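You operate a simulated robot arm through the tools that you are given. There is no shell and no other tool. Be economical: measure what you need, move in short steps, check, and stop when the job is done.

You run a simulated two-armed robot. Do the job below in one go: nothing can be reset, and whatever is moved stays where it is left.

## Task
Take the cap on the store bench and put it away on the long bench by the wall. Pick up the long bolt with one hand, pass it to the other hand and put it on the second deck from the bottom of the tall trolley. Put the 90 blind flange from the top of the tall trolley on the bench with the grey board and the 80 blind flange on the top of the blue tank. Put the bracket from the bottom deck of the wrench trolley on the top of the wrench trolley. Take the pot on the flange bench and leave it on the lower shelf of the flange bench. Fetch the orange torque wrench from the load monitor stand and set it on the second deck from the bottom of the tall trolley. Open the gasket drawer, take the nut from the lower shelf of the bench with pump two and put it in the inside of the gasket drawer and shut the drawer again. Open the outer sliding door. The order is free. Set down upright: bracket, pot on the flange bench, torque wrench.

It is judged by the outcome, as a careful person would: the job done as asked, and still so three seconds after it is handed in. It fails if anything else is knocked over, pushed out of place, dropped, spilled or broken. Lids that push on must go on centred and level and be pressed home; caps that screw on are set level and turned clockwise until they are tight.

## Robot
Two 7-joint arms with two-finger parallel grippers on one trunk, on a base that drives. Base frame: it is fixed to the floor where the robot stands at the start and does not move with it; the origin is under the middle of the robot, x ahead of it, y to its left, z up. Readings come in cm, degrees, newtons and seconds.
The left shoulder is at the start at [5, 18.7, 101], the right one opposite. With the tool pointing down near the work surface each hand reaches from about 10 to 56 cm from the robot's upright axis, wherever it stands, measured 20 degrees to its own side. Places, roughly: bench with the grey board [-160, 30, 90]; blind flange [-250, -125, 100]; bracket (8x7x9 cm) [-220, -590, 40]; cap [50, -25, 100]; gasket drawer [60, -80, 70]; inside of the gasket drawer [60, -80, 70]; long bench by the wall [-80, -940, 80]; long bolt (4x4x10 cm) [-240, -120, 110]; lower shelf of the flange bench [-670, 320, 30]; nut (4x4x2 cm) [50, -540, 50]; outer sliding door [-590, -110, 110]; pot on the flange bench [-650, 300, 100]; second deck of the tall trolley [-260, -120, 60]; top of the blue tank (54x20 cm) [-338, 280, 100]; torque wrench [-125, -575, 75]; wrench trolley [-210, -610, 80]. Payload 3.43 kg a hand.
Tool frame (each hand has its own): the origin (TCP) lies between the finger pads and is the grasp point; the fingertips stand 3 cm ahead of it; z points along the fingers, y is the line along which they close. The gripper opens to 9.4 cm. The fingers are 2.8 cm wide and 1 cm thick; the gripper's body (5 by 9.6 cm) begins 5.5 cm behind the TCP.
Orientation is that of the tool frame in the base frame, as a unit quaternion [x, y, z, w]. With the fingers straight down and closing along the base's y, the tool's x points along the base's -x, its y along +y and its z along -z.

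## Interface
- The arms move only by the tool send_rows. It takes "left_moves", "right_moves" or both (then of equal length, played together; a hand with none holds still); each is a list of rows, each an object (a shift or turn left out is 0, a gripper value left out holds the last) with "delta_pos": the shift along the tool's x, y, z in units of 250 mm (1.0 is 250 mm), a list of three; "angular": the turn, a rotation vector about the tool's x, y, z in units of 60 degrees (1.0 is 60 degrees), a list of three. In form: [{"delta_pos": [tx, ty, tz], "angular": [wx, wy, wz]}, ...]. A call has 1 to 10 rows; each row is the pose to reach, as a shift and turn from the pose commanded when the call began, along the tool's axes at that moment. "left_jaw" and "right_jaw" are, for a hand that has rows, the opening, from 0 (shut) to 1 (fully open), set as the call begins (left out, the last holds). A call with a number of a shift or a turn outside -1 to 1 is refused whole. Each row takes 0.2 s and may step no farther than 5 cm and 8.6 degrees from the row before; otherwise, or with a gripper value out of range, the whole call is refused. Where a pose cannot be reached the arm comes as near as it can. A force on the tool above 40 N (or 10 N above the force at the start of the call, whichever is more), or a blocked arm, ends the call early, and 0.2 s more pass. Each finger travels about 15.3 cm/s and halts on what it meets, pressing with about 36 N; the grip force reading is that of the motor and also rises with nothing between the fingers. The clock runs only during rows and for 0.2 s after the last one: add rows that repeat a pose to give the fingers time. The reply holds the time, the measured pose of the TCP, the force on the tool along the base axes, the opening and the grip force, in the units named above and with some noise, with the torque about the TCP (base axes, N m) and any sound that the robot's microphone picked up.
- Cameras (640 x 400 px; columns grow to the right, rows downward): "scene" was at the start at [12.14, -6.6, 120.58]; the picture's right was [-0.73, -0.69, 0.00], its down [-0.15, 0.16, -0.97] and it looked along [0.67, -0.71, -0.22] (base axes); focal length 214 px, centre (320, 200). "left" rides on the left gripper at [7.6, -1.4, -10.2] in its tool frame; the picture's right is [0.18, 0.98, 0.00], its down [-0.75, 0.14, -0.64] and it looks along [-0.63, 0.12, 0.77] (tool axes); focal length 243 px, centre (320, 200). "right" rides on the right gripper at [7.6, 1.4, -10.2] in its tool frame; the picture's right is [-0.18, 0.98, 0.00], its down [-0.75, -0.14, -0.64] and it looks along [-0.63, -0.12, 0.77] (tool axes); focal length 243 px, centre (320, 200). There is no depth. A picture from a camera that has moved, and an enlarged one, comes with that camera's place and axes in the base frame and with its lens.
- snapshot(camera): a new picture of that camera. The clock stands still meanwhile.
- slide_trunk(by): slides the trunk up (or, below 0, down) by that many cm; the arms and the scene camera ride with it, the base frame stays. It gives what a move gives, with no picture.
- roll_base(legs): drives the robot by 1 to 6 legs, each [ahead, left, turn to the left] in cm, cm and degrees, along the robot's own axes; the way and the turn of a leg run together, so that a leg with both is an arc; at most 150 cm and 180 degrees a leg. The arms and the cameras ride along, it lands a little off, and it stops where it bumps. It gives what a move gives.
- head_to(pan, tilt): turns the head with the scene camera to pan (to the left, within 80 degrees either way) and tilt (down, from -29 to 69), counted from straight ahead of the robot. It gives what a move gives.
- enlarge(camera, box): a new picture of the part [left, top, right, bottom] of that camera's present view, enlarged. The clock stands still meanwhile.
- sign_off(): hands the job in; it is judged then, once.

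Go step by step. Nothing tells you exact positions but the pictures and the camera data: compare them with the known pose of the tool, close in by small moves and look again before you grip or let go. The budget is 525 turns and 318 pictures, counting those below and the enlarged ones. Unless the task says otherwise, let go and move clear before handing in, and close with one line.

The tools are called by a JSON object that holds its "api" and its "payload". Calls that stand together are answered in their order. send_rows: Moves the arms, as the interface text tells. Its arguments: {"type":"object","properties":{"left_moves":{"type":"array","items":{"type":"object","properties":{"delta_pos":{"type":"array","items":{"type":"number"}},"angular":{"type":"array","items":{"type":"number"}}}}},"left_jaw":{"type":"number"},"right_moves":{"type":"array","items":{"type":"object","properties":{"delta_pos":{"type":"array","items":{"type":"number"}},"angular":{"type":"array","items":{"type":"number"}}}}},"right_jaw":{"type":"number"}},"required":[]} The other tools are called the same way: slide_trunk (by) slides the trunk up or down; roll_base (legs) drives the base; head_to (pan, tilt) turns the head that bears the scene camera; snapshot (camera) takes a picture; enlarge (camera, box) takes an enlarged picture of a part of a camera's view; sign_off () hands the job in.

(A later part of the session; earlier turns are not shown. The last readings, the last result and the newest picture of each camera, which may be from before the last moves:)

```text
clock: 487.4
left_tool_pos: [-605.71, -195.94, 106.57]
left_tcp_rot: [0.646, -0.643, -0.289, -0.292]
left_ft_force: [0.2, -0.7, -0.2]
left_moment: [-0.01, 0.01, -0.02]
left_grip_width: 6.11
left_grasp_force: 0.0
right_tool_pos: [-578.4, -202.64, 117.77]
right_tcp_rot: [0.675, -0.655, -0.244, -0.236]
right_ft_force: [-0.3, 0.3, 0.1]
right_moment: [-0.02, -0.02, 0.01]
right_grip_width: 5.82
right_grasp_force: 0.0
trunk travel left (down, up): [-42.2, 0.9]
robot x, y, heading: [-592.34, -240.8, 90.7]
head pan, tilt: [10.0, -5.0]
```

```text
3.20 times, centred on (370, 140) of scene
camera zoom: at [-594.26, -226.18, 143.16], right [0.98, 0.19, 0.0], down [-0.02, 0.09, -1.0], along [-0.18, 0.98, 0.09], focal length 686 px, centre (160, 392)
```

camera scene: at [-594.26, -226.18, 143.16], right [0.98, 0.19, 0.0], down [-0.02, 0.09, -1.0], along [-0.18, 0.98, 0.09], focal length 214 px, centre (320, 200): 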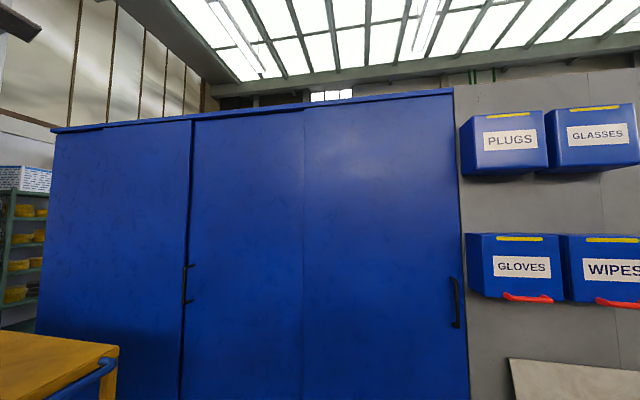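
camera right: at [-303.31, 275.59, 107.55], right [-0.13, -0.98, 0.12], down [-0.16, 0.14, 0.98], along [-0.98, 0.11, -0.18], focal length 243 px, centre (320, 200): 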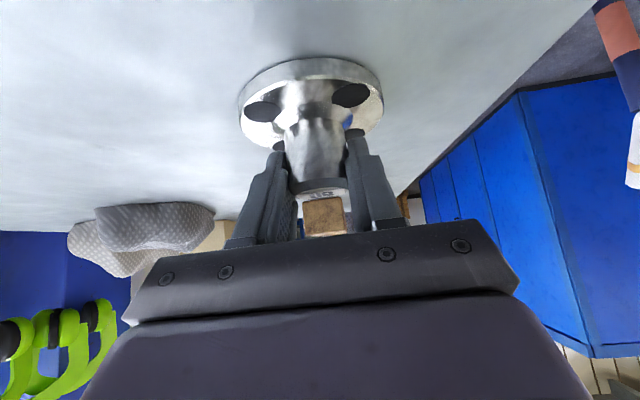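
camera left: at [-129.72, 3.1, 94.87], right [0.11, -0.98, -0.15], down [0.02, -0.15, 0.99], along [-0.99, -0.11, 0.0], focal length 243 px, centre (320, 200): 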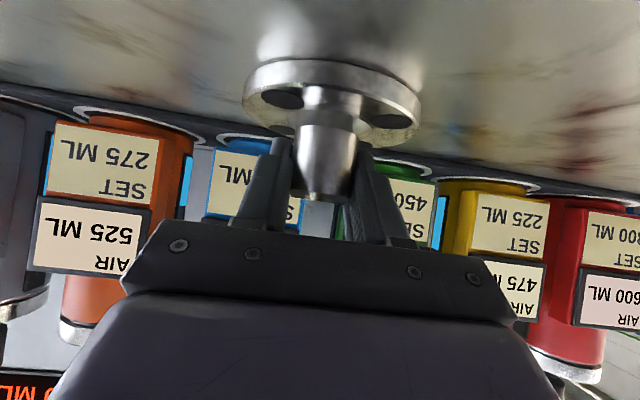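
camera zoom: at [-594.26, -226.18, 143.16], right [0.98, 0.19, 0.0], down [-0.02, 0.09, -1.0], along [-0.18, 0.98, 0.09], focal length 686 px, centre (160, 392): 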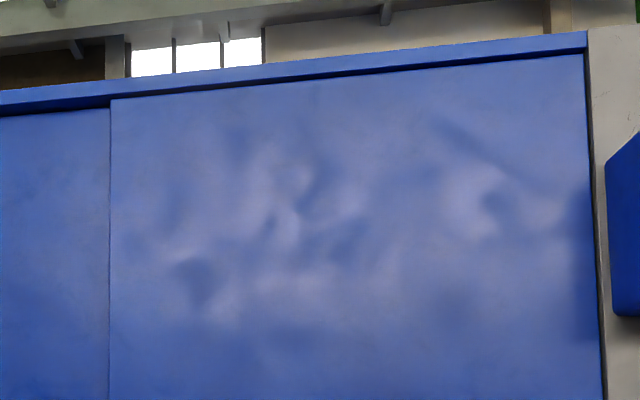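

The right-hand blue panel (x -624 to -548) overlaps the middle one: it is the outer sliding door, with its handle at its right edge near [-557, -127, 111]. It should slide left. Approaching it with the right hand.

{"api": "roll_base", "payload": {"legs": [[55, -20, -0.7]]}}

{"api": "snapshot", "payload": {"camera": "right"}}

{"api": "head_to", "payload": {"pan": -15, "tilt": 20}}

{"api": "snapshot", "payload": {"camera": "scene"}}

```text
clock: 490.7
left_tool_pos: [-586.0, -141.35, 106.69]
left_tcp_rot: [-0.644, 0.645, 0.289, 0.293]
left_ft_force: [-0.5, -0.3, 0.3]
left_moment: [-0.01, 0.03, 0.01]
left_grip_width: 6.09
left_grasp_force: 0.0
right_tool_pos: [-558.52, -148.22, 118.05]
right_tcp_rot: [0.674, -0.655, -0.245, -0.236]
right_ft_force: [0.5, 0.7, 0.5]
right_moment: [0.01, 0.0, 0.0]
right_grip_width: 5.86
right_grasp_force: 0.1
trunk travel left (down, up): [-42.2, 0.9]
robot x, y, heading: [-573.17, -186.57, 90.4]
head pan, tilt: [10.0, -5.0]
```

```text
111 pictures are left
camera right: at [-559.82, -160.68, 120.82], right [-0.99, 0.11, 0.12], down [0.14, 0.17, 0.98], along [0.09, 0.98, -0.19], focal length 243 px, centre (320, 200)
```

right: 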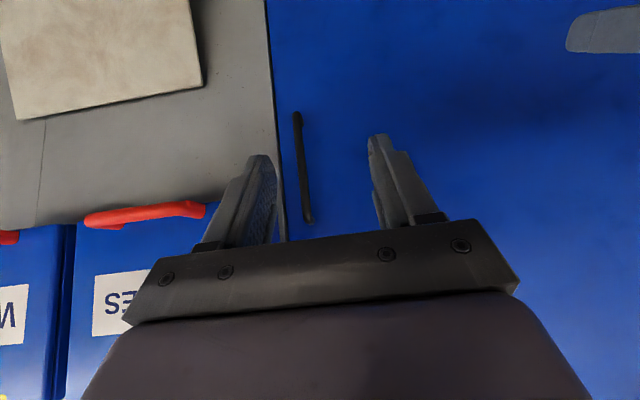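

```text
clock: 491.6
left_tool_pos: [-586.01, -141.31, 106.7]
left_tcp_rot: [-0.644, 0.645, 0.288, 0.293]
left_ft_force: [0.5, -0.6, -0.2]
left_moment: [-0.05, 0.01, -0.01]
left_grip_width: 6.1
left_grasp_force: 0.0
right_tool_pos: [-558.62, -148.22, 117.79]
right_tcp_rot: [0.675, -0.656, -0.243, -0.236]
right_ft_force: [-0.1, -2.0, 0.0]
right_moment: [0.0, 0.01, 0.01]
right_grip_width: 5.82
right_grasp_force: 0.1
trunk travel left (down, up): [-42.2, 0.9]
robot x, y, heading: [-573.05, -186.54, 90.4]
head pan, tilt: [-15.0, 20.0]
```

```text
110 pictures are left
camera scene: at [-570.69, -171.2, 139.16], right [0.97, -0.25, 0.0], down [-0.09, -0.33, -0.94], along [0.24, 0.91, -0.34], focal length 214 px, centre (320, 200)
```

scene: 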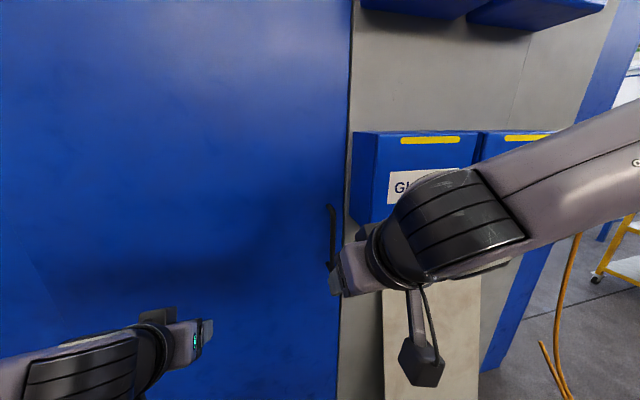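

Handle bar at about [-554, -122, 108.5]. I'll pull the left hand back and bring the right hand to the bar.

{"api": "send_rows", "payload": {"left_moves": [{"delta_pos": [0.1, 0, -0.12]}, {"delta_pos": [0.2, 0, -0.24]}, {"delta_pos": [0.3, 0, -0.36]}, {"delta_pos": [0.4, 0, -0.46]}], "right_moves": [{"delta_pos": [0.03, -0.05, 0.04]}, {"delta_pos": [0.07, -0.1, 0.08]}, {"delta_pos": [0.1, -0.16, 0.12]}, {"delta_pos": [0.13, -0.19, 0.16]}], "right_jaw": 0.7}}

{"api": "roll_base", "payload": {"legs": [[16, 0, 0]]}}

{"api": "snapshot", "payload": {"camera": "right"}}

```text
clock: 492.6
left_tool_pos: [-581.29, -152.83, 106.62]
left_tcp_rot: [0.645, -0.644, -0.29, -0.292]
left_ft_force: [0.0, -0.5, 0.4]
left_moment: [0.01, 0.03, 0.03]
left_grip_width: 6.12
left_grasp_force: 0.1
left hand out of reach, approached as far as the arm can: row 2, 3, 4
right_tool_pos: [-553.97, -148.04, 112.83]
right_tcp_rot: [0.674, -0.656, -0.245, -0.236]
right_ft_force: [-0.2, 0.6, -0.1]
right_moment: [-0.01, 0.03, 0.04]
right_grip_width: 6.57
right_grasp_force: 0.0
trunk travel left (down, up): [-42.2, 0.9]
robot x, y, heading: [-572.78, -186.2, 90.2]
head pan, tilt: [-15.0, 20.0]
```

```text
clock: 494.0
left_tool_pos: [-581.55, -136.82, 106.6]
left_tcp_rot: [0.645, -0.644, -0.29, -0.292]
left_ft_force: [-0.2, 1.0, -0.2]
left_moment: [0.01, -0.02, -0.02]
left_grip_width: 6.12
left_grasp_force: 0.0
right_tool_pos: [-554.23, -132.14, 112.74]
right_tcp_rot: [0.675, -0.655, -0.244, -0.236]
right_ft_force: [0.0, -0.2, -0.3]
right_moment: [0.01, -0.01, 0.0]
right_grip_width: 6.58
right_grasp_force: 0.0
trunk travel left (down, up): [-42.2, 0.9]
robot x, y, heading: [-573.32, -170.39, 90.5]
head pan, tilt: [-15.0, 20.0]
```

```text
109 pictures are left
camera right: at [-555.4, -144.49, 115.8], right [-0.99, 0.11, 0.12], down [0.14, 0.17, 0.98], along [0.09, 0.98, -0.19], focal length 243 px, centre (320, 200)
```

right: 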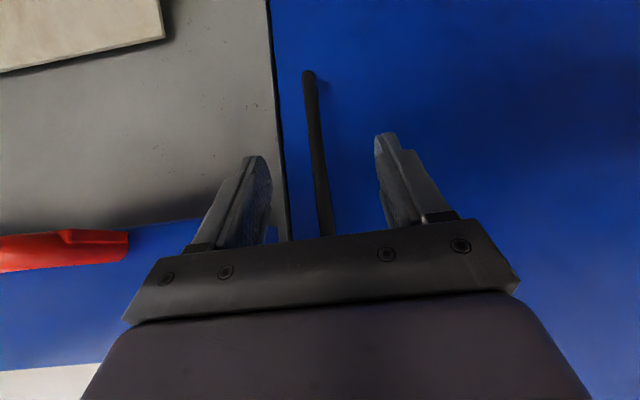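

{"api": "send_rows", "payload": {"right_moves": [{"delta_pos": [-0.123, 0, 0.103]}, {"delta_pos": [-0.245, 0, 0.206]}]}}

{"api": "snapshot", "payload": {"camera": "right"}}

```text
clock: 494.6
left_tool_pos: [-581.59, -136.94, 106.46]
left_tcp_rot: [0.645, -0.644, -0.29, -0.292]
left_ft_force: [-0.3, 0.6, 0.5]
left_moment: [-0.02, 0.0, 0.03]
left_grip_width: 6.11
left_grasp_force: 0.0
right_tool_pos: [-554.54, -123.77, 112.66]
right_tcp_rot: [0.675, -0.655, -0.244, -0.236]
right_ft_force: [-0.5, 0.3, 0.0]
right_moment: [-0.04, 0.01, 0.03]
right_grip_width: 6.57
right_grasp_force: 0.0
trunk travel left (down, up): [-42.2, 0.9]
robot x, y, heading: [-573.06, -170.52, 90.6]
head pan, tilt: [-15.0, 20.0]
```

```text
108 pictures are left
camera right: at [-555.81, -136.25, 115.62], right [-0.99, 0.11, 0.12], down [0.14, 0.17, 0.98], along [0.09, 0.98, -0.19], focal length 243 px, centre (320, 200)
```

right: 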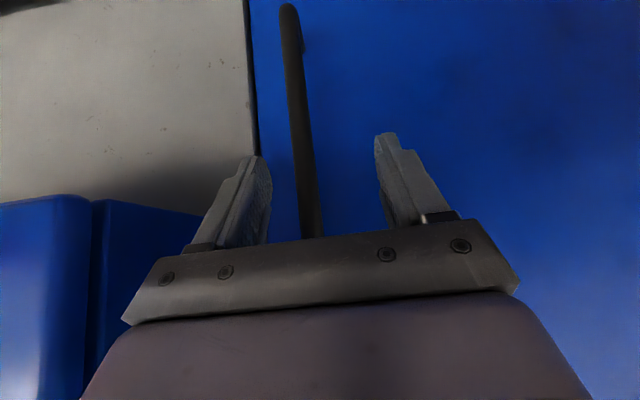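

{"api": "send_rows", "payload": {"right_moves": [{"delta_pos": [-0.06, -0.036, 0.05]}, {"delta_pos": [-0.13, -0.036, 0.109]}]}}

{"api": "send_rows", "payload": {"right_moves": [{"delta_pos": [0, 0, 0]}, {"delta_pos": [0, 0, 0]}, {"delta_pos": [0, 0, 0]}], "right_jaw": 0}}

{"api": "snapshot", "payload": {"camera": "right"}}

```text
clock: 495.2
left_tool_pos: [-581.58, -136.79, 106.66]
left_tcp_rot: [0.645, -0.644, -0.29, -0.293]
left_ft_force: [0.2, 0.2, 0.2]
left_moment: [0.0, 0.02, 0.02]
left_grip_width: 6.13
left_grasp_force: 0.1
right_tool_pos: [-553.84, -119.88, 112.81]
right_tcp_rot: [0.675, -0.654, -0.245, -0.237]
right_ft_force: [0.1, 0.1, 0.0]
right_moment: [-0.01, 0.01, 0.0]
right_grip_width: 6.58
right_grasp_force: 0.1
trunk travel left (down, up): [-42.2, 0.9]
robot x, y, heading: [-573.52, -169.93, 90.6]
head pan, tilt: [-15.0, 20.0]
```

```text
clock: 496.0
left_tool_pos: [-581.55, -136.84, 106.6]
left_tcp_rot: [0.645, -0.644, -0.289, -0.292]
left_ft_force: [0.8, -0.3, 1.0]
left_moment: [0.0, 0.02, 0.03]
left_grip_width: 6.11
left_grasp_force: 0.1
right_tool_pos: [-553.82, -119.83, 112.75]
right_tcp_rot: [0.675, -0.655, -0.244, -0.237]
right_ft_force: [1.3, 0.3, -0.4]
right_moment: [0.03, 0.03, 0.04]
right_grip_width: 2.0
right_grasp_force: 45.2
trunk travel left (down, up): [-42.2, 0.9]
robot x, y, heading: [-572.57, -170.12, 90.7]
head pan, tilt: [-15.0, 20.0]
```

```text
107 pictures are left
camera right: at [-554.99, -132.28, 115.71], right [-0.99, 0.11, 0.12], down [0.14, 0.17, 0.98], along [0.09, 0.98, -0.19], focal length 243 px, centre (320, 200)
```

right: 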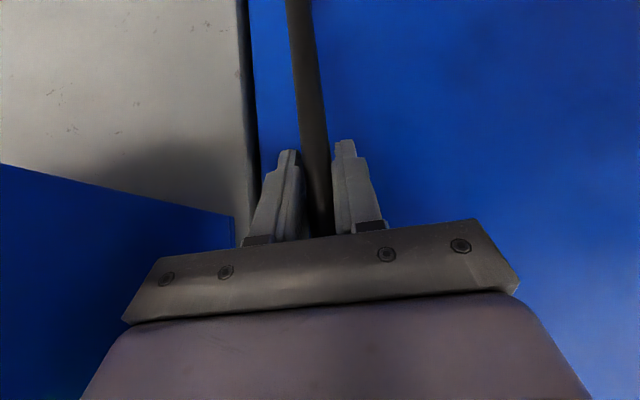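

Handle gripped. Sliding left by driving the base.

{"api": "roll_base", "payload": {"legs": [[0, 15, 0]]}}

{"api": "snapshot", "payload": {"camera": "scene"}}

```text
clock: 497.4
left_tool_pos: [-596.59, -136.86, 106.6]
left_tcp_rot: [0.646, -0.644, -0.289, -0.291]
left_ft_force: [0.0, -0.1, -1.0]
left_moment: [-0.02, 0.01, -0.01]
left_grip_width: 6.1
left_grasp_force: 0.1
right_tool_pos: [-568.7, -119.87, 112.76]
right_tcp_rot: [0.674, -0.656, -0.244, -0.236]
right_ft_force: [3.6, 5.9, 0.1]
right_moment: [0.27, 0.14, -0.1]
right_grip_width: 1.99
right_grasp_force: 44.9
trunk travel left (down, up): [-42.2, 0.9]
robot x, y, heading: [-587.86, -170.48, 91.0]
head pan, tilt: [-15.0, 20.0]
```

```text
106 pictures are left
camera scene: at [-585.8, -155.34, 139.15], right [0.97, -0.25, 0.0], down [-0.09, -0.33, -0.94], along [0.23, 0.91, -0.34], focal length 214 px, centre (320, 200)
```

scene: 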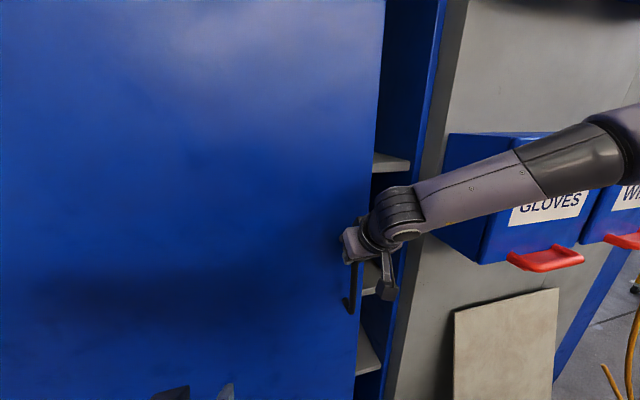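

It opens. Continuing.

{"api": "roll_base", "payload": {"legs": [[0, 30, 0]]}}

{"api": "head_to", "payload": {"pan": 55, "tilt": 20}}

{"api": "snapshot", "payload": {"camera": "scene"}}

```text
clock: 499.4
left_tool_pos: [-625.5, -136.97, 106.5]
left_tcp_rot: [0.645, -0.644, -0.288, -0.291]
left_ft_force: [0.9, -0.2, 0.0]
left_moment: [0.01, -0.02, 0.0]
left_grip_width: 6.12
left_grasp_force: 0.1
right_tool_pos: [-597.5, -119.86, 112.7]
right_tcp_rot: [0.672, -0.657, -0.243, -0.238]
right_ft_force: [3.2, 23.8, 4.9]
right_moment: [-0.54, 0.16, 0.08]
right_grip_width: 1.97
right_grasp_force: 44.6
trunk travel left (down, up): [-42.2, 0.9]
robot x, y, heading: [-617.05, -170.64, 90.2]
head pan, tilt: [-15.0, 20.0]
```

```text
clock: 500.8
left_tool_pos: [-625.53, -136.99, 106.38]
left_tcp_rot: [0.646, -0.644, -0.289, -0.29]
left_ft_force: [0.0, -0.7, 0.2]
left_moment: [0.04, 0.01, -0.02]
left_grip_width: 6.11
left_grasp_force: 0.1
right_tool_pos: [-597.41, -119.91, 112.78]
right_tcp_rot: [0.672, -0.657, -0.244, -0.238]
right_ft_force: [-1.1, 15.5, -7.2]
right_moment: [-0.03, -0.03, 0.01]
right_grip_width: 1.98
right_grasp_force: 45.2
trunk travel left (down, up): [-42.2, 0.9]
robot x, y, heading: [-616.94, -170.74, 90.4]
head pan, tilt: [55.0, 20.0]
```

```text
105 pictures are left
camera scene: at [-624.78, -159.16, 139.12], right [0.57, 0.82, 0.0], down [0.28, -0.2, -0.94], along [-0.77, 0.53, -0.34], focal length 214 px, centre (320, 200)
```

scene: 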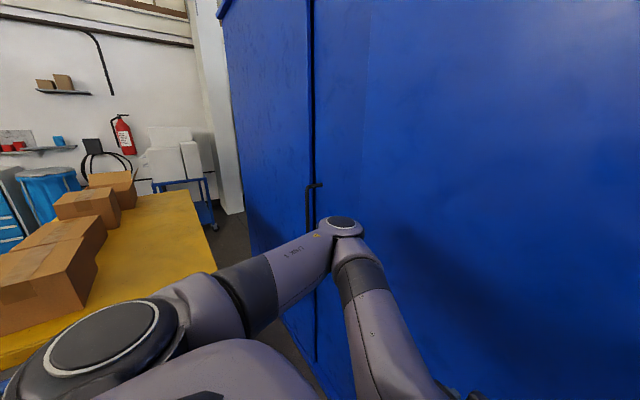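

{"api": "roll_base", "payload": {"legs": [[0, 20, 0]]}}

{"api": "snapshot", "payload": {"camera": "scene"}}

```text
clock: 502.4
left_tool_pos: [-645.14, -137.42, 106.55]
left_tcp_rot: [0.646, -0.644, -0.289, -0.292]
left_ft_force: [-0.5, 0.2, 0.3]
left_moment: [-0.03, 0.02, -0.01]
left_grip_width: 6.11
left_grasp_force: 0.0
right_tool_pos: [-616.24, -119.87, 112.64]
right_tcp_rot: [0.667, -0.663, -0.237, -0.244]
right_ft_force: [-0.1, 5.9, -3.4]
right_moment: [-0.23, 0.01, -0.01]
right_grip_width: 1.99
right_grasp_force: 44.8
trunk travel left (down, up): [-42.2, 0.9]
robot x, y, heading: [-636.16, -171.02, 90.6]
head pan, tilt: [55.0, 20.0]
stopped in leg 1: the force on the tool passed its limit (the readings are from after the stop); the commanded pose is now the measured one
```

```text
104 pictures are left
camera scene: at [-644.27, -159.53, 139.14], right [0.56, 0.83, 0.0], down [0.28, -0.19, -0.94], along [-0.78, 0.53, -0.34], focal length 214 px, centre (320, 200)
```

scene: 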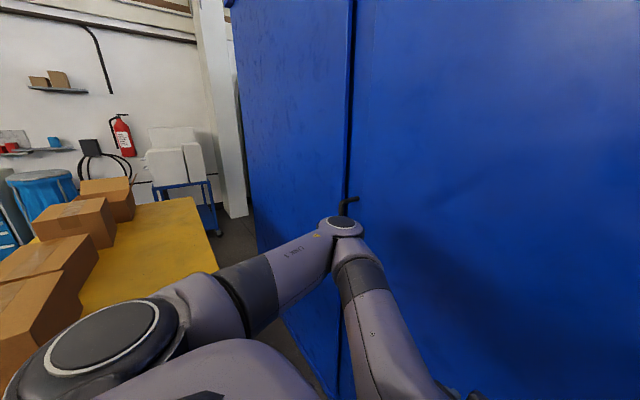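

Reached the end stop after 62 cm: the door is fully open. Releasing the handle and backing away.

{"api": "send_rows", "payload": {"right_moves": [{"delta_pos": [0, 0, 0]}, {"delta_pos": [0, 0, 0]}, {"delta_pos": [0.05, 0, -0.05]}, {"delta_pos": [0.15, 0, -0.13]}, {"delta_pos": [0.28, 0, -0.24]}], "right_jaw": 0.6}}

{"api": "roll_base", "payload": {"legs": [[-35, 0, 0]]}}

{"api": "head_to", "payload": {"pan": -20, "tilt": 10}}

{"api": "snapshot", "payload": {"camera": "scene"}}

```text
clock: 503.6
left_tool_pos: [-645.02, -137.55, 106.59]
left_tcp_rot: [0.646, -0.643, -0.29, -0.291]
left_ft_force: [-0.5, -0.7, 0.0]
left_moment: [-0.02, -0.02, -0.02]
left_grip_width: 6.1
left_grasp_force: 0.0
right_tool_pos: [-616.14, -129.54, 113.04]
right_tcp_rot: [0.666, -0.662, -0.239, -0.245]
right_ft_force: [-0.3, 0.2, -0.2]
right_moment: [0.0, -0.02, 0.01]
right_grip_width: 5.62
right_grasp_force: 0.1
trunk travel left (down, up): [-42.2, 0.9]
robot x, y, heading: [-636.55, -171.05, 90.6]
head pan, tilt: [55.0, 20.0]
```

```text
clock: 505.9
left_tool_pos: [-644.6, -172.25, 106.53]
left_tcp_rot: [-0.643, 0.646, 0.289, 0.293]
left_ft_force: [-0.2, -1.0, 0.8]
left_moment: [0.0, 0.03, 0.02]
left_grip_width: 6.12
left_grasp_force: 0.0
right_tool_pos: [-615.46, -164.37, 113.1]
right_tcp_rot: [-0.664, 0.665, 0.237, 0.246]
right_ft_force: [-0.2, 0.4, 0.2]
right_moment: [0.03, 0.01, -0.01]
right_grip_width: 5.64
right_grasp_force: 0.0
trunk travel left (down, up): [-42.2, 0.9]
robot x, y, heading: [-636.09, -205.25, 89.8]
head pan, tilt: [55.0, 20.0]
```

```text
clock: 507.4
left_tool_pos: [-644.45, -172.13, 106.43]
left_tcp_rot: [-0.643, 0.646, 0.289, 0.293]
left_ft_force: [-0.6, -0.2, 0.3]
left_moment: [-0.01, -0.01, 0.0]
left_grip_width: 6.12
left_grasp_force: 0.0
right_tool_pos: [-615.55, -164.2, 113.02]
right_tcp_rot: [-0.664, 0.666, 0.236, 0.245]
right_ft_force: [0.5, 1.0, 0.2]
right_moment: [-0.01, -0.02, -0.04]
right_grip_width: 5.64
right_grasp_force: 0.2
trunk travel left (down, up): [-42.2, 0.9]
robot x, y, heading: [-636.06, -205.72, 90.1]
head pan, tilt: [-20.0, 10.0]
```

```text
103 pictures are left
camera scene: at [-633.13, -190.96, 140.78], right [0.94, -0.34, 0.0], down [-0.06, -0.16, -0.98], along [0.33, 0.93, -0.17], focal length 214 px, centre (320, 200)
```

scene: 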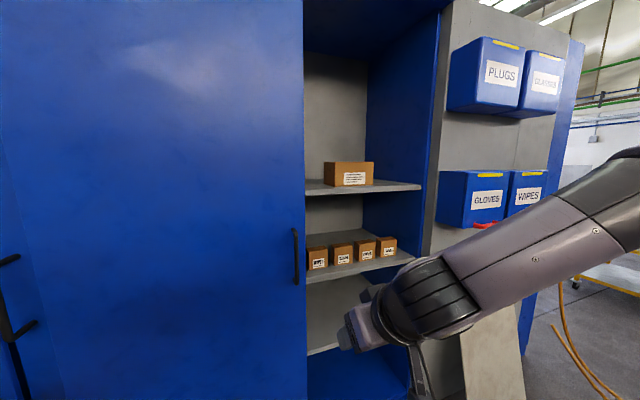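

The outer door stands open, shelves visible. Next the pot on the flange bench; I'll go back round the cabin's east side.

{"api": "roll_base", "payload": {"legs": [[0, 0, -90], [135, 0, 0], [125, 0, 0]]}}

{"api": "roll_base", "payload": {"legs": [[0, 0, 90], [120, 0, 0]]}}

```text
clock: 523.8
left_tool_pos: [-344.14, -199.24, 106.54]
left_tcp_rot: [0.004, 0.912, -0.004, 0.411]
left_ft_force: [0.2, -0.3, 0.1]
left_moment: [0.0, 0.01, -0.01]
left_grip_width: 6.11
left_grasp_force: 0.1
right_tool_pos: [-336.27, -228.32, 112.92]
right_tcp_rot: [0.003, 0.94, -0.007, 0.342]
right_ft_force: [-0.4, 0.4, 0.5]
right_moment: [0.0, -0.02, 0.04]
right_grip_width: 5.65
right_grasp_force: 0.1
trunk travel left (down, up): [-42.2, 0.9]
robot x, y, heading: [-377.49, -207.61, -0.1]
head pan, tilt: [-20.0, 10.0]
```

```text
clock: 533.8
left_tool_pos: [-380.15, -49.57, 106.53]
left_tcp_rot: [-0.627, 0.661, 0.281, 0.299]
left_ft_force: [0.8, 0.0, 0.4]
left_moment: [0.0, 0.02, -0.01]
left_grip_width: 6.12
left_grasp_force: 0.1
right_tool_pos: [-350.61, -43.04, 113.19]
right_tcp_rot: [-0.647, 0.682, 0.23, 0.252]
right_ft_force: [0.0, -0.9, -0.9]
right_moment: [-0.06, 0.0, -0.01]
right_grip_width: 5.6
right_grasp_force: 0.0
trunk travel left (down, up): [-42.2, 0.9]
robot x, y, heading: [-373.44, -83.46, 87.3]
head pan, tilt: [-20.0, 10.0]
```

{"api": "roll_base", "payload": {"legs": [[110, 18, 3]]}}

{"api": "head_to", "payload": {"pan": 25, "tilt": 20}}

{"api": "snapshot", "payload": {"camera": "scene"}}

```text
clock: 539.5
left_tool_pos: [-397.22, 60.67, 106.64]
left_tcp_rot: [-0.642, 0.647, 0.288, 0.293]
left_ft_force: [1.5, 0.6, -0.3]
left_moment: [0.01, -0.01, -0.04]
left_grip_width: 6.09
left_grasp_force: 0.1
right_tool_pos: [-368.1, 68.43, 113.1]
right_tcp_rot: [-0.663, 0.666, 0.237, 0.246]
right_ft_force: [-0.4, 0.3, 0.3]
right_moment: [0.01, 0.03, -0.02]
right_grip_width: 5.62
right_grasp_force: 0.1
trunk travel left (down, up): [-42.2, 0.9]
robot x, y, heading: [-389.08, 27.16, 89.9]
head pan, tilt: [-20.0, 10.0]
```

```text
clock: 540.6
left_tool_pos: [-397.15, 60.58, 106.45]
left_tcp_rot: [-0.642, 0.647, 0.288, 0.294]
left_ft_force: [0.6, 0.5, -0.5]
left_moment: [0.02, -0.02, 0.01]
left_grip_width: 6.1
left_grasp_force: 0.0
right_tool_pos: [-368.15, 68.43, 113.04]
right_tcp_rot: [-0.662, 0.667, 0.237, 0.246]
right_ft_force: [-0.4, 0.0, 0.0]
right_moment: [0.05, 0.02, 0.03]
right_grip_width: 5.65
right_grasp_force: 0.0
trunk travel left (down, up): [-42.2, 0.9]
robot x, y, heading: [-389.13, 26.78, 90.1]
head pan, tilt: [25.0, 20.0]
```

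```text
102 pictures are left
camera scene: at [-392.97, 41.59, 139.16], right [0.91, 0.42, 0.0], down [0.14, -0.31, -0.94], along [-0.4, 0.85, -0.34], focal length 214 px, centre (320, 200)
```

scene: 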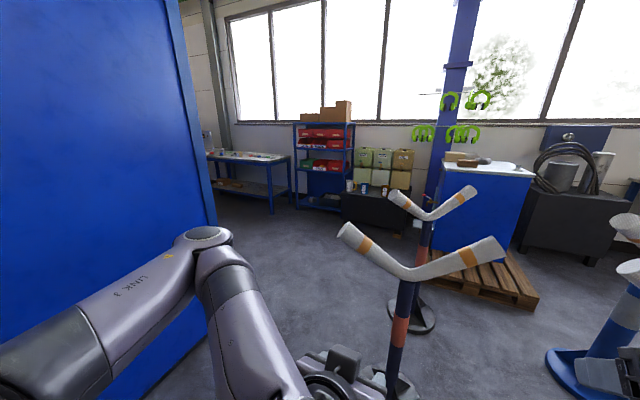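

The gap between the cabin corner (≈[-518, 122]) and the first stand (its arm end ≈[-420, 126], z 90) is passable, and my arms ride above the stand arms. I'll go diagonally through to [-451, 126].

{"api": "roll_base", "payload": {"legs": [[50, 44, 0]]}}

{"api": "head_to", "payload": {"pan": -20, "tilt": 30}}

{"api": "snapshot", "payload": {"camera": "scene"}}

{"api": "head_to", "payload": {"pan": 45, "tilt": 20}}

{"api": "snapshot", "payload": {"camera": "scene"}}

```text
clock: 544.3
left_tool_pos: [-439.99, 109.77, 106.47]
left_tcp_rot: [-0.644, 0.645, 0.288, 0.293]
left_ft_force: [-0.4, 0.2, -0.7]
left_moment: [-0.01, 0.0, 0.01]
left_grip_width: 6.1
left_grasp_force: 0.1
right_tool_pos: [-410.96, 117.58, 113.15]
right_tcp_rot: [-0.664, 0.665, 0.237, 0.245]
right_ft_force: [-0.2, 0.1, 0.4]
right_moment: [0.01, 0.0, 0.03]
right_grip_width: 5.65
right_grasp_force: 0.0
trunk travel left (down, up): [-42.2, 0.9]
robot x, y, heading: [-431.43, 76.12, 90.2]
head pan, tilt: [25.0, 20.0]
```

```text
clock: 545.4
left_tool_pos: [-440.03, 109.69, 106.48]
left_tcp_rot: [-0.643, 0.646, 0.288, 0.293]
left_ft_force: [0.8, 0.1, 0.2]
left_moment: [0.0, 0.01, 0.02]
left_grip_width: 6.1
left_grasp_force: 0.1
right_tool_pos: [-411.01, 117.57, 113.07]
right_tcp_rot: [-0.664, 0.665, 0.237, 0.246]
right_ft_force: [0.3, 1.0, -0.5]
right_moment: [0.02, 0.03, 0.02]
right_grip_width: 5.67
right_grasp_force: 0.1
trunk travel left (down, up): [-42.2, 0.9]
robot x, y, heading: [-431.64, 76.32, 90.4]
head pan, tilt: [-20.0, 30.0]
```

```text
101 pictures are left
camera scene: at [-428.67, 90.72, 137.55], right [0.94, -0.34, 0.0], down [-0.17, -0.47, -0.87], along [0.29, 0.82, -0.5], focal length 214 px, centre (320, 200)
```

scene: 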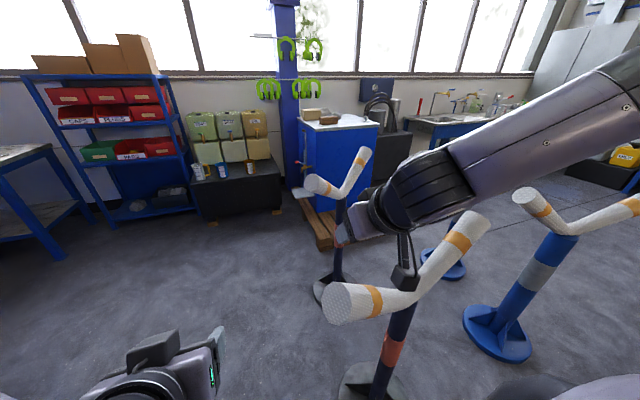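

```text
clock: 546.8
left_tool_pos: [-440.03, 109.53, 106.51]
left_tcp_rot: [-0.644, 0.645, 0.289, 0.293]
left_ft_force: [0.2, 0.0, -0.3]
left_moment: [0.03, 0.02, 0.01]
left_grip_width: 6.09
left_grasp_force: 0.0
right_tool_pos: [-411.08, 117.64, 113.21]
right_tcp_rot: [-0.665, 0.665, 0.237, 0.245]
right_ft_force: [-0.3, 0.7, -0.4]
right_moment: [0.01, 0.03, 0.01]
right_grip_width: 5.62
right_grasp_force: 0.0
trunk travel left (down, up): [-42.2, 0.9]
robot x, y, heading: [-431.2, 76.19, 90.5]
head pan, tilt: [45.0, 20.0]
```

```text
100 pictures are left
camera scene: at [-438.33, 88.76, 139.15], right [0.7, 0.71, 0.0], down [0.24, -0.24, -0.94], along [-0.67, 0.66, -0.34], focal length 214 px, centre (320, 200)
```

scene: 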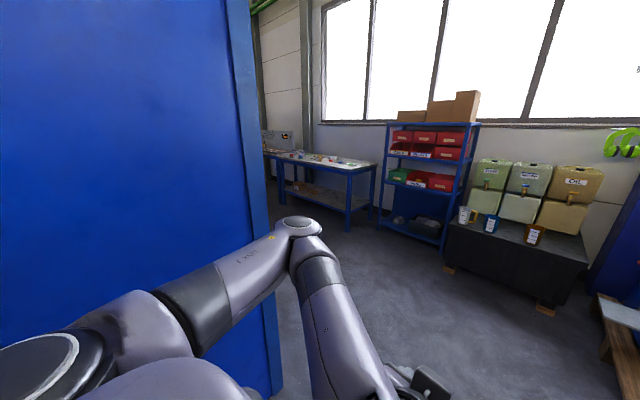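

{"api": "roll_base", "payload": {"legs": [[50, 16, 0], [85, 10, 0]]}}

{"api": "head_to", "payload": {"pan": 65, "tilt": 15}}

{"api": "snapshot", "payload": {"camera": "scene"}}

```text
clock: 553.8
left_tool_pos: [-468.77, 240.12, 106.49]
left_tcp_rot: [0.65, -0.64, -0.291, -0.29]
left_ft_force: [0.2, 0.8, -0.2]
left_moment: [0.0, 0.01, 0.03]
left_grip_width: 6.11
left_grasp_force: 0.1
right_tool_pos: [-439.96, 248.53, 113.11]
right_tcp_rot: [0.671, -0.658, -0.24, -0.243]
right_ft_force: [1.1, 0.1, 1.0]
right_moment: [0.03, 0.01, -0.05]
right_grip_width: 5.64
right_grasp_force: 0.1
trunk travel left (down, up): [-42.2, 0.9]
robot x, y, heading: [-459.69, 206.95, 91.5]
head pan, tilt: [45.0, 20.0]
```

```text
clock: 554.6
left_tool_pos: [-468.74, 239.98, 106.6]
left_tcp_rot: [0.65, -0.639, -0.291, -0.29]
left_ft_force: [-0.3, 0.3, 0.8]
left_moment: [-0.01, 0.0, -0.03]
left_grip_width: 6.12
left_grasp_force: 0.0
right_tool_pos: [-439.95, 248.4, 113.09]
right_tcp_rot: [0.671, -0.658, -0.24, -0.243]
right_ft_force: [-0.2, 0.6, 0.2]
right_moment: [0.0, -0.01, 0.03]
right_grip_width: 5.64
right_grasp_force: 0.1
trunk travel left (down, up): [-42.2, 0.9]
robot x, y, heading: [-459.86, 206.93, 91.5]
head pan, tilt: [65.0, 15.0]
```

```text
99 pictures are left
camera scene: at [-468.46, 216.49, 139.97], right [0.4, 0.92, 0.0], down [0.24, -0.1, -0.97], along [-0.88, 0.39, -0.26], focal length 214 px, centre (320, 200)
```

scene: 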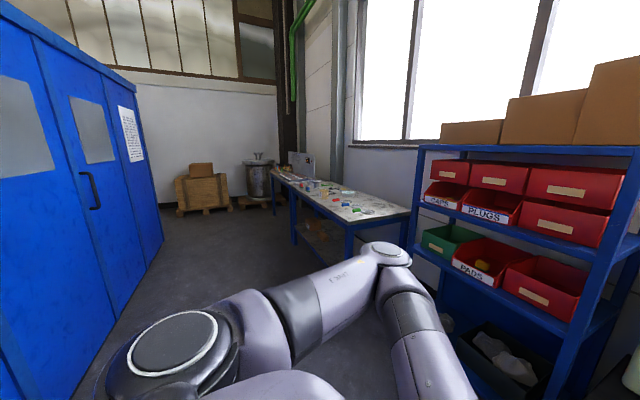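

The flange bench runs along the window wall (front edge y ≈ 288, x -585 to -818). I'll strafe along it.

{"api": "roll_base", "payload": {"legs": [[0, 100, -1.5], [0, 70, 0]]}}

{"api": "head_to", "payload": {"pan": 10, "tilt": 20}}

{"api": "snapshot", "payload": {"camera": "scene"}}

```text
clock: 563.0
left_tool_pos: [-632.32, 240.93, 106.52]
left_tcp_rot: [-0.637, 0.651, 0.286, 0.296]
left_ft_force: [-0.3, -0.6, 0.7]
left_moment: [0.05, -0.03, 0.01]
left_grip_width: 6.13
left_grasp_force: 0.1
right_tool_pos: [-603.05, 248.24, 113.12]
right_tcp_rot: [-0.657, 0.672, 0.235, 0.248]
right_ft_force: [-1.0, -1.0, -1.2]
right_moment: [-0.02, 0.02, 0.03]
right_grip_width: 5.66
right_grasp_force: 0.0
trunk travel left (down, up): [-42.2, 0.9]
robot x, y, heading: [-624.6, 207.18, 89.3]
head pan, tilt: [65.0, 15.0]
```

```text
clock: 564.2
left_tool_pos: [-632.35, 241.0, 106.5]
left_tcp_rot: [-0.637, 0.652, 0.285, 0.296]
left_ft_force: [0.6, 0.1, -0.2]
left_moment: [0.01, -0.01, 0.0]
left_grip_width: 6.09
left_grasp_force: 0.1
right_tool_pos: [-603.2, 248.4, 113.09]
right_tcp_rot: [-0.658, 0.671, 0.235, 0.248]
right_ft_force: [-0.1, 0.5, 0.1]
right_moment: [-0.02, 0.02, 0.05]
right_grip_width: 5.62
right_grasp_force: 0.1
trunk travel left (down, up): [-42.2, 0.9]
robot x, y, heading: [-624.35, 207.14, 89.2]
head pan, tilt: [10.0, 20.0]
```

```text
98 pictures are left
camera scene: at [-626.03, 222.47, 139.16], right [0.99, 0.16, 0.0], down [0.05, -0.34, -0.94], along [-0.15, 0.93, -0.34], focal length 214 px, centre (320, 200)
```

scene: 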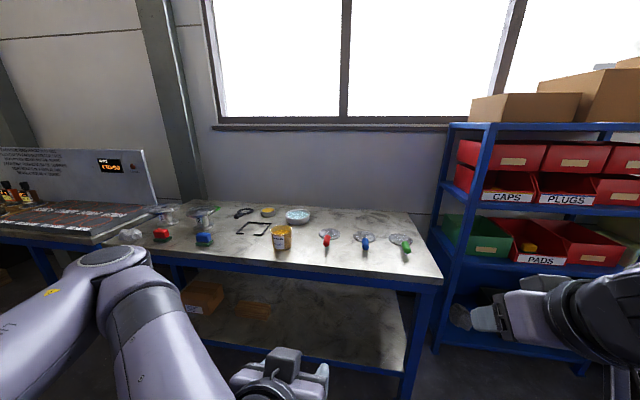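

{"api": "enlarge", "payload": {"camera": "scene", "box": [130, 190, 450, 390]}}

```text
2.00 times, centred on (290, 290) of scene
camera zoom: at [-626.03, 222.47, 139.16], right [0.99, 0.16, 0.0], down [0.05, -0.34, -0.94], along [-0.15, 0.93, -0.34], focal length 429 px, centre (380, 20)
```

zoom: 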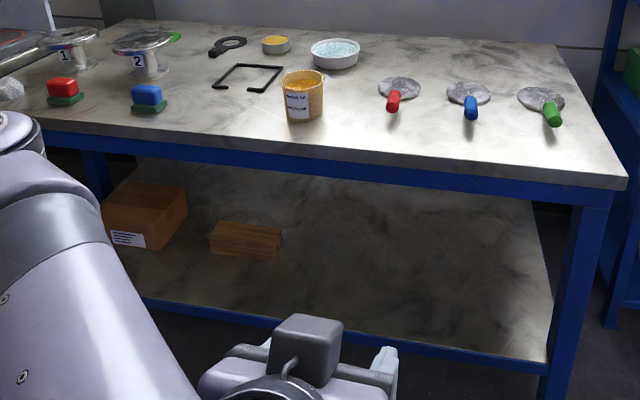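

{"api": "enlarge", "payload": {"camera": "scene", "box": [255, 215, 305, 255]}}

```text
10.00 times, centred on (280, 235) of scene
camera zoom: at [-626.03, 222.47, 139.16], right [0.99, 0.16, 0.0], down [0.05, -0.34, -0.94], along [-0.15, 0.93, -0.34], focal length 2145 px, centre (720, -150)
```

zoom: 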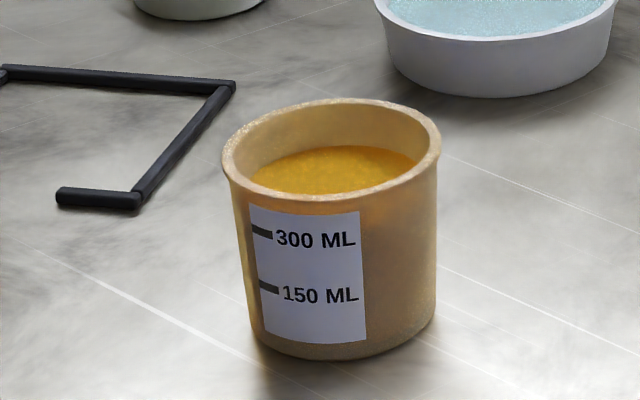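

The pot is an open measuring pot with liquid (about 8.3 cm at mid-height), at about [-656, 300]. I must keep it level, so I'll grip it from the front with nearly horizontal fingers. Moving closer.

{"api": "roll_base", "payload": {"legs": [[22, 17, 0.8]]}}

{"api": "slide_trunk", "payload": {"by": -12}}

{"api": "send_rows", "payload": {"left_moves": [{"angular": [0, -0.1, 0]}, {"angular": [0, -0.2, 0]}], "left_jaw": 1}}

{"api": "snapshot", "payload": {"camera": "left"}}

{"api": "head_to", "payload": {"pan": 15, "tilt": 30}}

{"api": "snapshot", "payload": {"camera": "scene"}}

```text
clock: 566.2
left_tool_pos: [-648.78, 263.72, 106.43]
left_tcp_rot: [-0.639, 0.65, 0.286, 0.295]
left_ft_force: [0.2, 0.0, -1.3]
left_moment: [0.01, -0.02, -0.02]
left_grip_width: 6.13
left_grasp_force: 0.0
right_tool_pos: [-619.59, 271.14, 113.19]
right_tcp_rot: [-0.66, 0.67, 0.235, 0.247]
right_ft_force: [0.3, 0.1, -0.4]
right_moment: [-0.02, -0.04, 0.02]
right_grip_width: 5.66
right_grasp_force: 0.1
trunk travel left (down, up): [-42.2, 0.9]
robot x, y, heading: [-641.12, 229.6, 89.3]
head pan, tilt: [10.0, 20.0]
```

```text
clock: 567.7
left_tool_pos: [-648.66, 263.61, 94.53]
left_tcp_rot: [-0.638, 0.651, 0.287, 0.296]
left_ft_force: [-0.6, -0.6, -1.0]
left_moment: [-0.03, 0.01, 0.0]
left_grip_width: 6.1
left_grasp_force: 0.0
right_tool_pos: [-619.67, 271.12, 101.03]
right_tcp_rot: [-0.66, 0.67, 0.234, 0.247]
right_ft_force: [-0.4, 0.9, -0.5]
right_moment: [0.01, 0.0, -0.02]
right_grip_width: 5.66
right_grasp_force: 0.0
trunk travel left (down, up): [-30.2, 12.9]
robot x, y, heading: [-641.06, 229.74, 89.7]
head pan, tilt: [10.0, 20.0]
```

```text
clock: 568.3
left_tool_pos: [-648.04, 264.35, 94.46]
left_tcp_rot: [-0.607, 0.612, 0.354, 0.362]
left_ft_force: [0.2, -1.0, -0.4]
left_moment: [0.0, -0.01, 0.01]
left_grip_width: 9.42
left_grasp_force: 0.1
left hand out of reach, approached as far as the arm can: row 1, 2
right_tool_pos: [-619.61, 271.12, 101.03]
right_tcp_rot: [-0.659, 0.67, 0.235, 0.248]
right_ft_force: [-0.3, -0.2, 1.1]
right_moment: [-0.02, 0.0, -0.01]
right_grip_width: 5.62
right_grasp_force: 0.1
trunk travel left (down, up): [-30.2, 12.9]
robot x, y, heading: [-640.68, 229.88, 89.5]
head pan, tilt: [10.0, 20.0]
```

```text
95 pictures are left
camera left: at [-646.91, 251.64, 92.7], right [-0.98, -0.08, -0.17], down [-0.15, -0.19, 0.97], along [-0.11, 0.98, 0.18], focal length 243 px, centre (320, 200)
```

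left: 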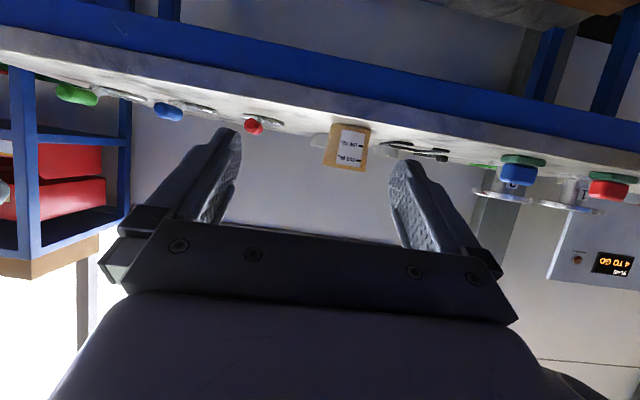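

```text
clock: 569.0
left_tool_pos: [-648.13, 264.25, 94.31]
left_tcp_rot: [-0.608, 0.613, 0.354, 0.36]
left_ft_force: [0.6, -0.1, -0.8]
left_moment: [-0.03, 0.02, -0.01]
left_grip_width: 9.42
left_grasp_force: 0.0
right_tool_pos: [-619.72, 271.13, 101.16]
right_tcp_rot: [-0.659, 0.67, 0.235, 0.247]
right_ft_force: [-0.6, -0.2, -0.2]
right_moment: [0.01, 0.02, 0.02]
right_grip_width: 5.65
right_grasp_force: 0.0
trunk travel left (down, up): [-30.2, 12.9]
robot x, y, heading: [-641.1, 229.84, 89.4]
head pan, tilt: [15.0, 30.0]
```

```text
94 pictures are left
camera scene: at [-643.14, 244.78, 125.55], right [0.97, 0.25, 0.0], down [0.12, -0.48, -0.87], along [-0.21, 0.84, -0.5], focal length 214 px, centre (320, 200)
```

scene: 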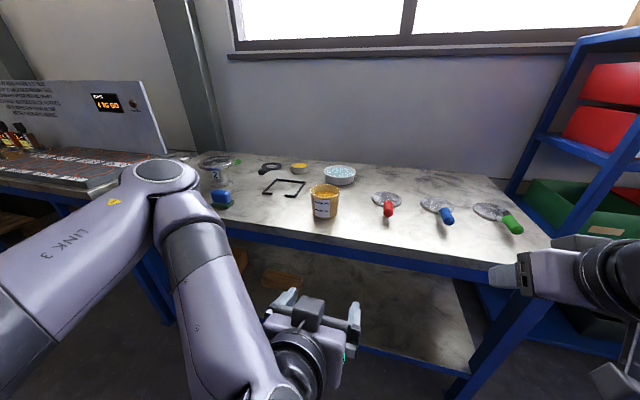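

Pot centre refined: [-656.1, 303, 90.3]. Driving closer and lining up.

{"api": "roll_base", "payload": {"legs": [[18, 8, 0.6]]}}

{"api": "snapshot", "payload": {"camera": "left"}}

```text
clock: 570.6
left_tool_pos: [-656.42, 282.38, 94.35]
left_tcp_rot: [-0.609, 0.612, 0.355, 0.358]
left_ft_force: [-0.4, -0.6, -0.8]
left_moment: [0.02, 0.01, -0.02]
left_grip_width: 9.4
left_grasp_force: 0.0
right_tool_pos: [-627.91, 289.4, 101.05]
right_tcp_rot: [-0.661, 0.668, 0.237, 0.246]
right_ft_force: [-0.1, 0.4, -0.8]
right_moment: [-0.01, 0.05, 0.0]
right_grip_width: 5.62
right_grasp_force: 0.1
trunk travel left (down, up): [-30.2, 12.9]
robot x, y, heading: [-648.75, 247.71, 89.5]
head pan, tilt: [15.0, 30.0]
```

```text
93 pictures are left
camera left: at [-655.11, 269.67, 92.59], right [-0.98, -0.09, -0.16], down [-0.14, -0.19, 0.97], along [-0.11, 0.98, 0.17], focal length 243 px, centre (320, 200)
```

left: 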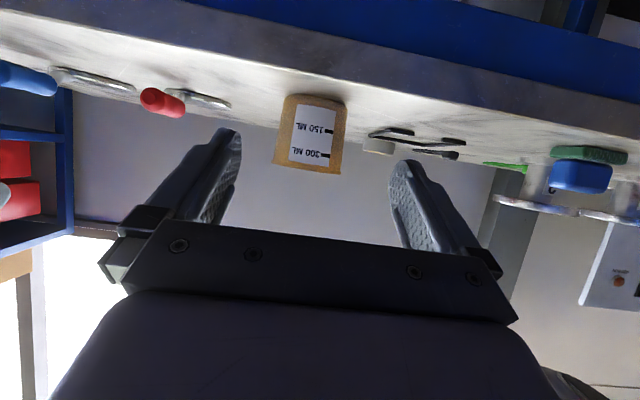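

{"api": "send_rows", "payload": {"left_moves": [{"delta_pos": [-0.03, -0.008, 0.136]}, {"delta_pos": [-0.06, -0.008, 0.273]}, {"delta_pos": [-0.091, -0.008, 0.409]}]}}

{"api": "snapshot", "payload": {"camera": "left"}}

```text
clock: 571.4
left_tool_pos: [-656.04, 292.42, 91.57]
left_tcp_rot: [-0.609, 0.612, 0.355, 0.359]
left_ft_force: [0.0, 0.7, -0.4]
left_moment: [-0.02, 0.04, -0.01]
left_grip_width: 9.42
left_grasp_force: 0.0
right_tool_pos: [-628.02, 289.47, 101.14]
right_tcp_rot: [-0.661, 0.668, 0.236, 0.246]
right_ft_force: [-1.0, 0.5, 0.5]
right_moment: [-0.04, -0.01, 0.03]
right_grip_width: 5.63
right_grasp_force: 0.1
trunk travel left (down, up): [-30.2, 12.9]
robot x, y, heading: [-649.07, 247.81, 89.9]
head pan, tilt: [15.0, 30.0]
```

```text
92 pictures are left
camera left: at [-654.82, 279.65, 89.84], right [-0.98, -0.08, -0.16], down [-0.14, -0.19, 0.97], along [-0.11, 0.98, 0.17], focal length 243 px, centre (320, 200)
```

left: 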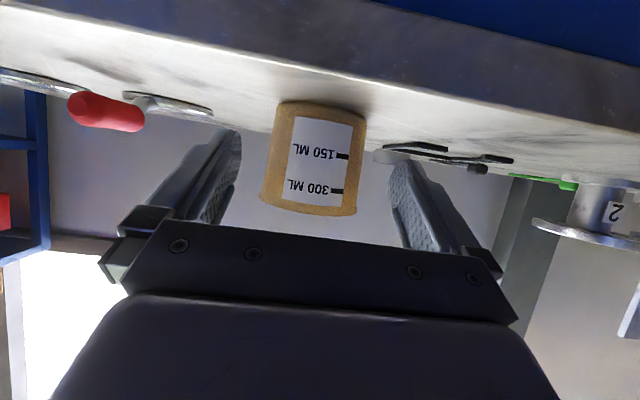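

{"api": "send_rows", "payload": {"left_moves": [{"delta_pos": [-0.054, 0.01, 0.1]}, {"delta_pos": [-0.108, 0.01, 0.21]}, {"delta_pos": [-0.162, 0.01, 0.313]}]}}

{"api": "snapshot", "payload": {"camera": "left"}}

{"api": "enlarge", "payload": {"camera": "scene", "box": [230, 140, 430, 280]}}

```text
clock: 572.2
left_tool_pos: [-656.19, 301.2, 91.07]
left_tcp_rot: [-0.609, 0.612, 0.355, 0.359]
left_ft_force: [-0.7, 0.6, 0.0]
left_moment: [0.02, -0.01, 0.02]
left_grip_width: 9.42
left_grasp_force: 0.0
right_tool_pos: [-627.89, 289.32, 101.19]
right_tcp_rot: [-0.662, 0.668, 0.236, 0.246]
right_ft_force: [-0.4, 0.4, -0.1]
right_moment: [-0.01, 0.0, -0.01]
right_grip_width: 5.64
right_grasp_force: 0.1
trunk travel left (down, up): [-30.2, 12.9]
robot x, y, heading: [-648.89, 248.3, 89.6]
head pan, tilt: [15.0, 30.0]
```

```text
91 pictures are left
camera left: at [-655.01, 288.53, 89.4], right [-0.98, -0.09, -0.16], down [-0.14, -0.19, 0.97], along [-0.11, 0.98, 0.17], focal length 243 px, centre (320, 200)
```

left: 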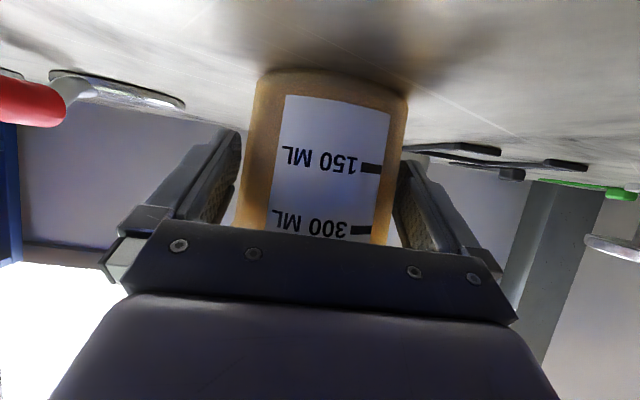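

```text
2.86 times, centred on (330, 210) of scene
camera zoom: at [-651.24, 262.87, 125.55], right [0.97, 0.25, 0.0], down [0.13, -0.48, -0.87], along [-0.22, 0.84, -0.5], focal length 613 px, centre (291, 171)
```

zoom: 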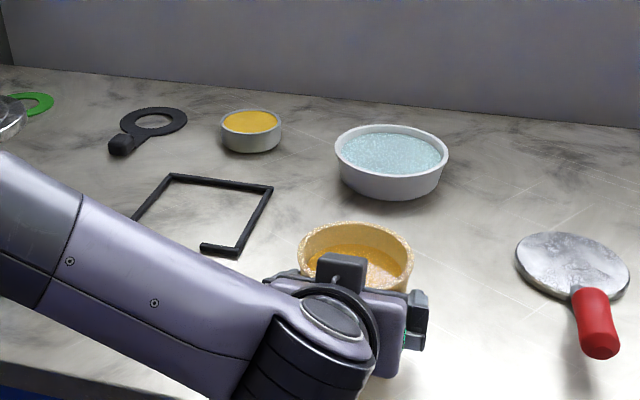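

The pot is between the fingers. Small centring shift, then closing.

{"api": "send_rows", "payload": {"left_moves": [{"delta_pos": [0, 0.01, 0]}, {"delta_pos": [0, 0.01, 0]}]}}

{"api": "send_rows", "payload": {"left_moves": [{"delta_pos": [0, 0, 0]}, {"delta_pos": [0, 0, 0]}, {"delta_pos": [0, 0, 0]}], "left_jaw": 0.6}}

{"api": "snapshot", "payload": {"camera": "left"}}

```text
clock: 572.8
left_tool_pos: [-656.49, 301.24, 91.09]
left_tcp_rot: [-0.609, 0.612, 0.355, 0.359]
left_ft_force: [0.5, -0.2, 0.0]
left_moment: [0.0, -0.02, -0.02]
left_grip_width: 9.38
left_grasp_force: 0.1
right_tool_pos: [-627.97, 289.31, 101.1]
right_tcp_rot: [-0.661, 0.668, 0.236, 0.247]
right_ft_force: [0.5, -0.5, -0.3]
right_moment: [-0.03, -0.02, 0.03]
right_grip_width: 5.67
right_grasp_force: 0.2
trunk travel left (down, up): [-30.2, 12.9]
robot x, y, heading: [-649.36, 247.98, 89.8]
head pan, tilt: [15.0, 30.0]
```

```text
clock: 573.6
left_tool_pos: [-656.5, 301.16, 91.1]
left_tcp_rot: [-0.609, 0.612, 0.356, 0.359]
left_ft_force: [0.8, 0.0, -0.7]
left_moment: [0.05, 0.01, -0.05]
left_grip_width: 8.87
left_grasp_force: 35.6
right_tool_pos: [-627.88, 289.36, 100.96]
right_tcp_rot: [-0.661, 0.668, 0.235, 0.247]
right_ft_force: [0.1, -0.5, -0.5]
right_moment: [-0.02, 0.03, 0.02]
right_grip_width: 5.62
right_grasp_force: 0.1
trunk travel left (down, up): [-30.2, 12.9]
robot x, y, heading: [-649.06, 248.27, 89.8]
head pan, tilt: [15.0, 30.0]
```

```text
89 pictures are left
camera left: at [-655.26, 288.48, 89.37], right [-0.98, -0.09, -0.16], down [-0.14, -0.19, 0.97], along [-0.11, 0.98, 0.17], focal length 243 px, centre (320, 200)
```

left: 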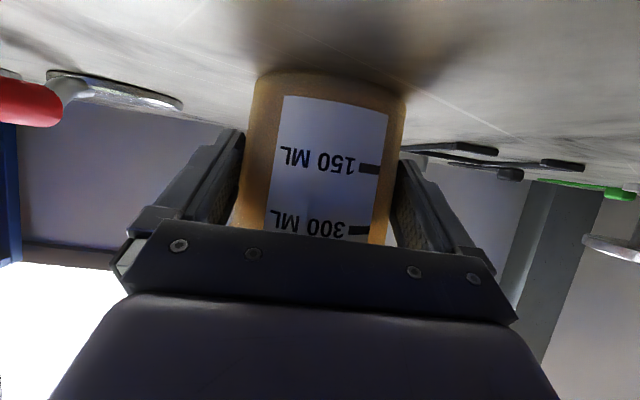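

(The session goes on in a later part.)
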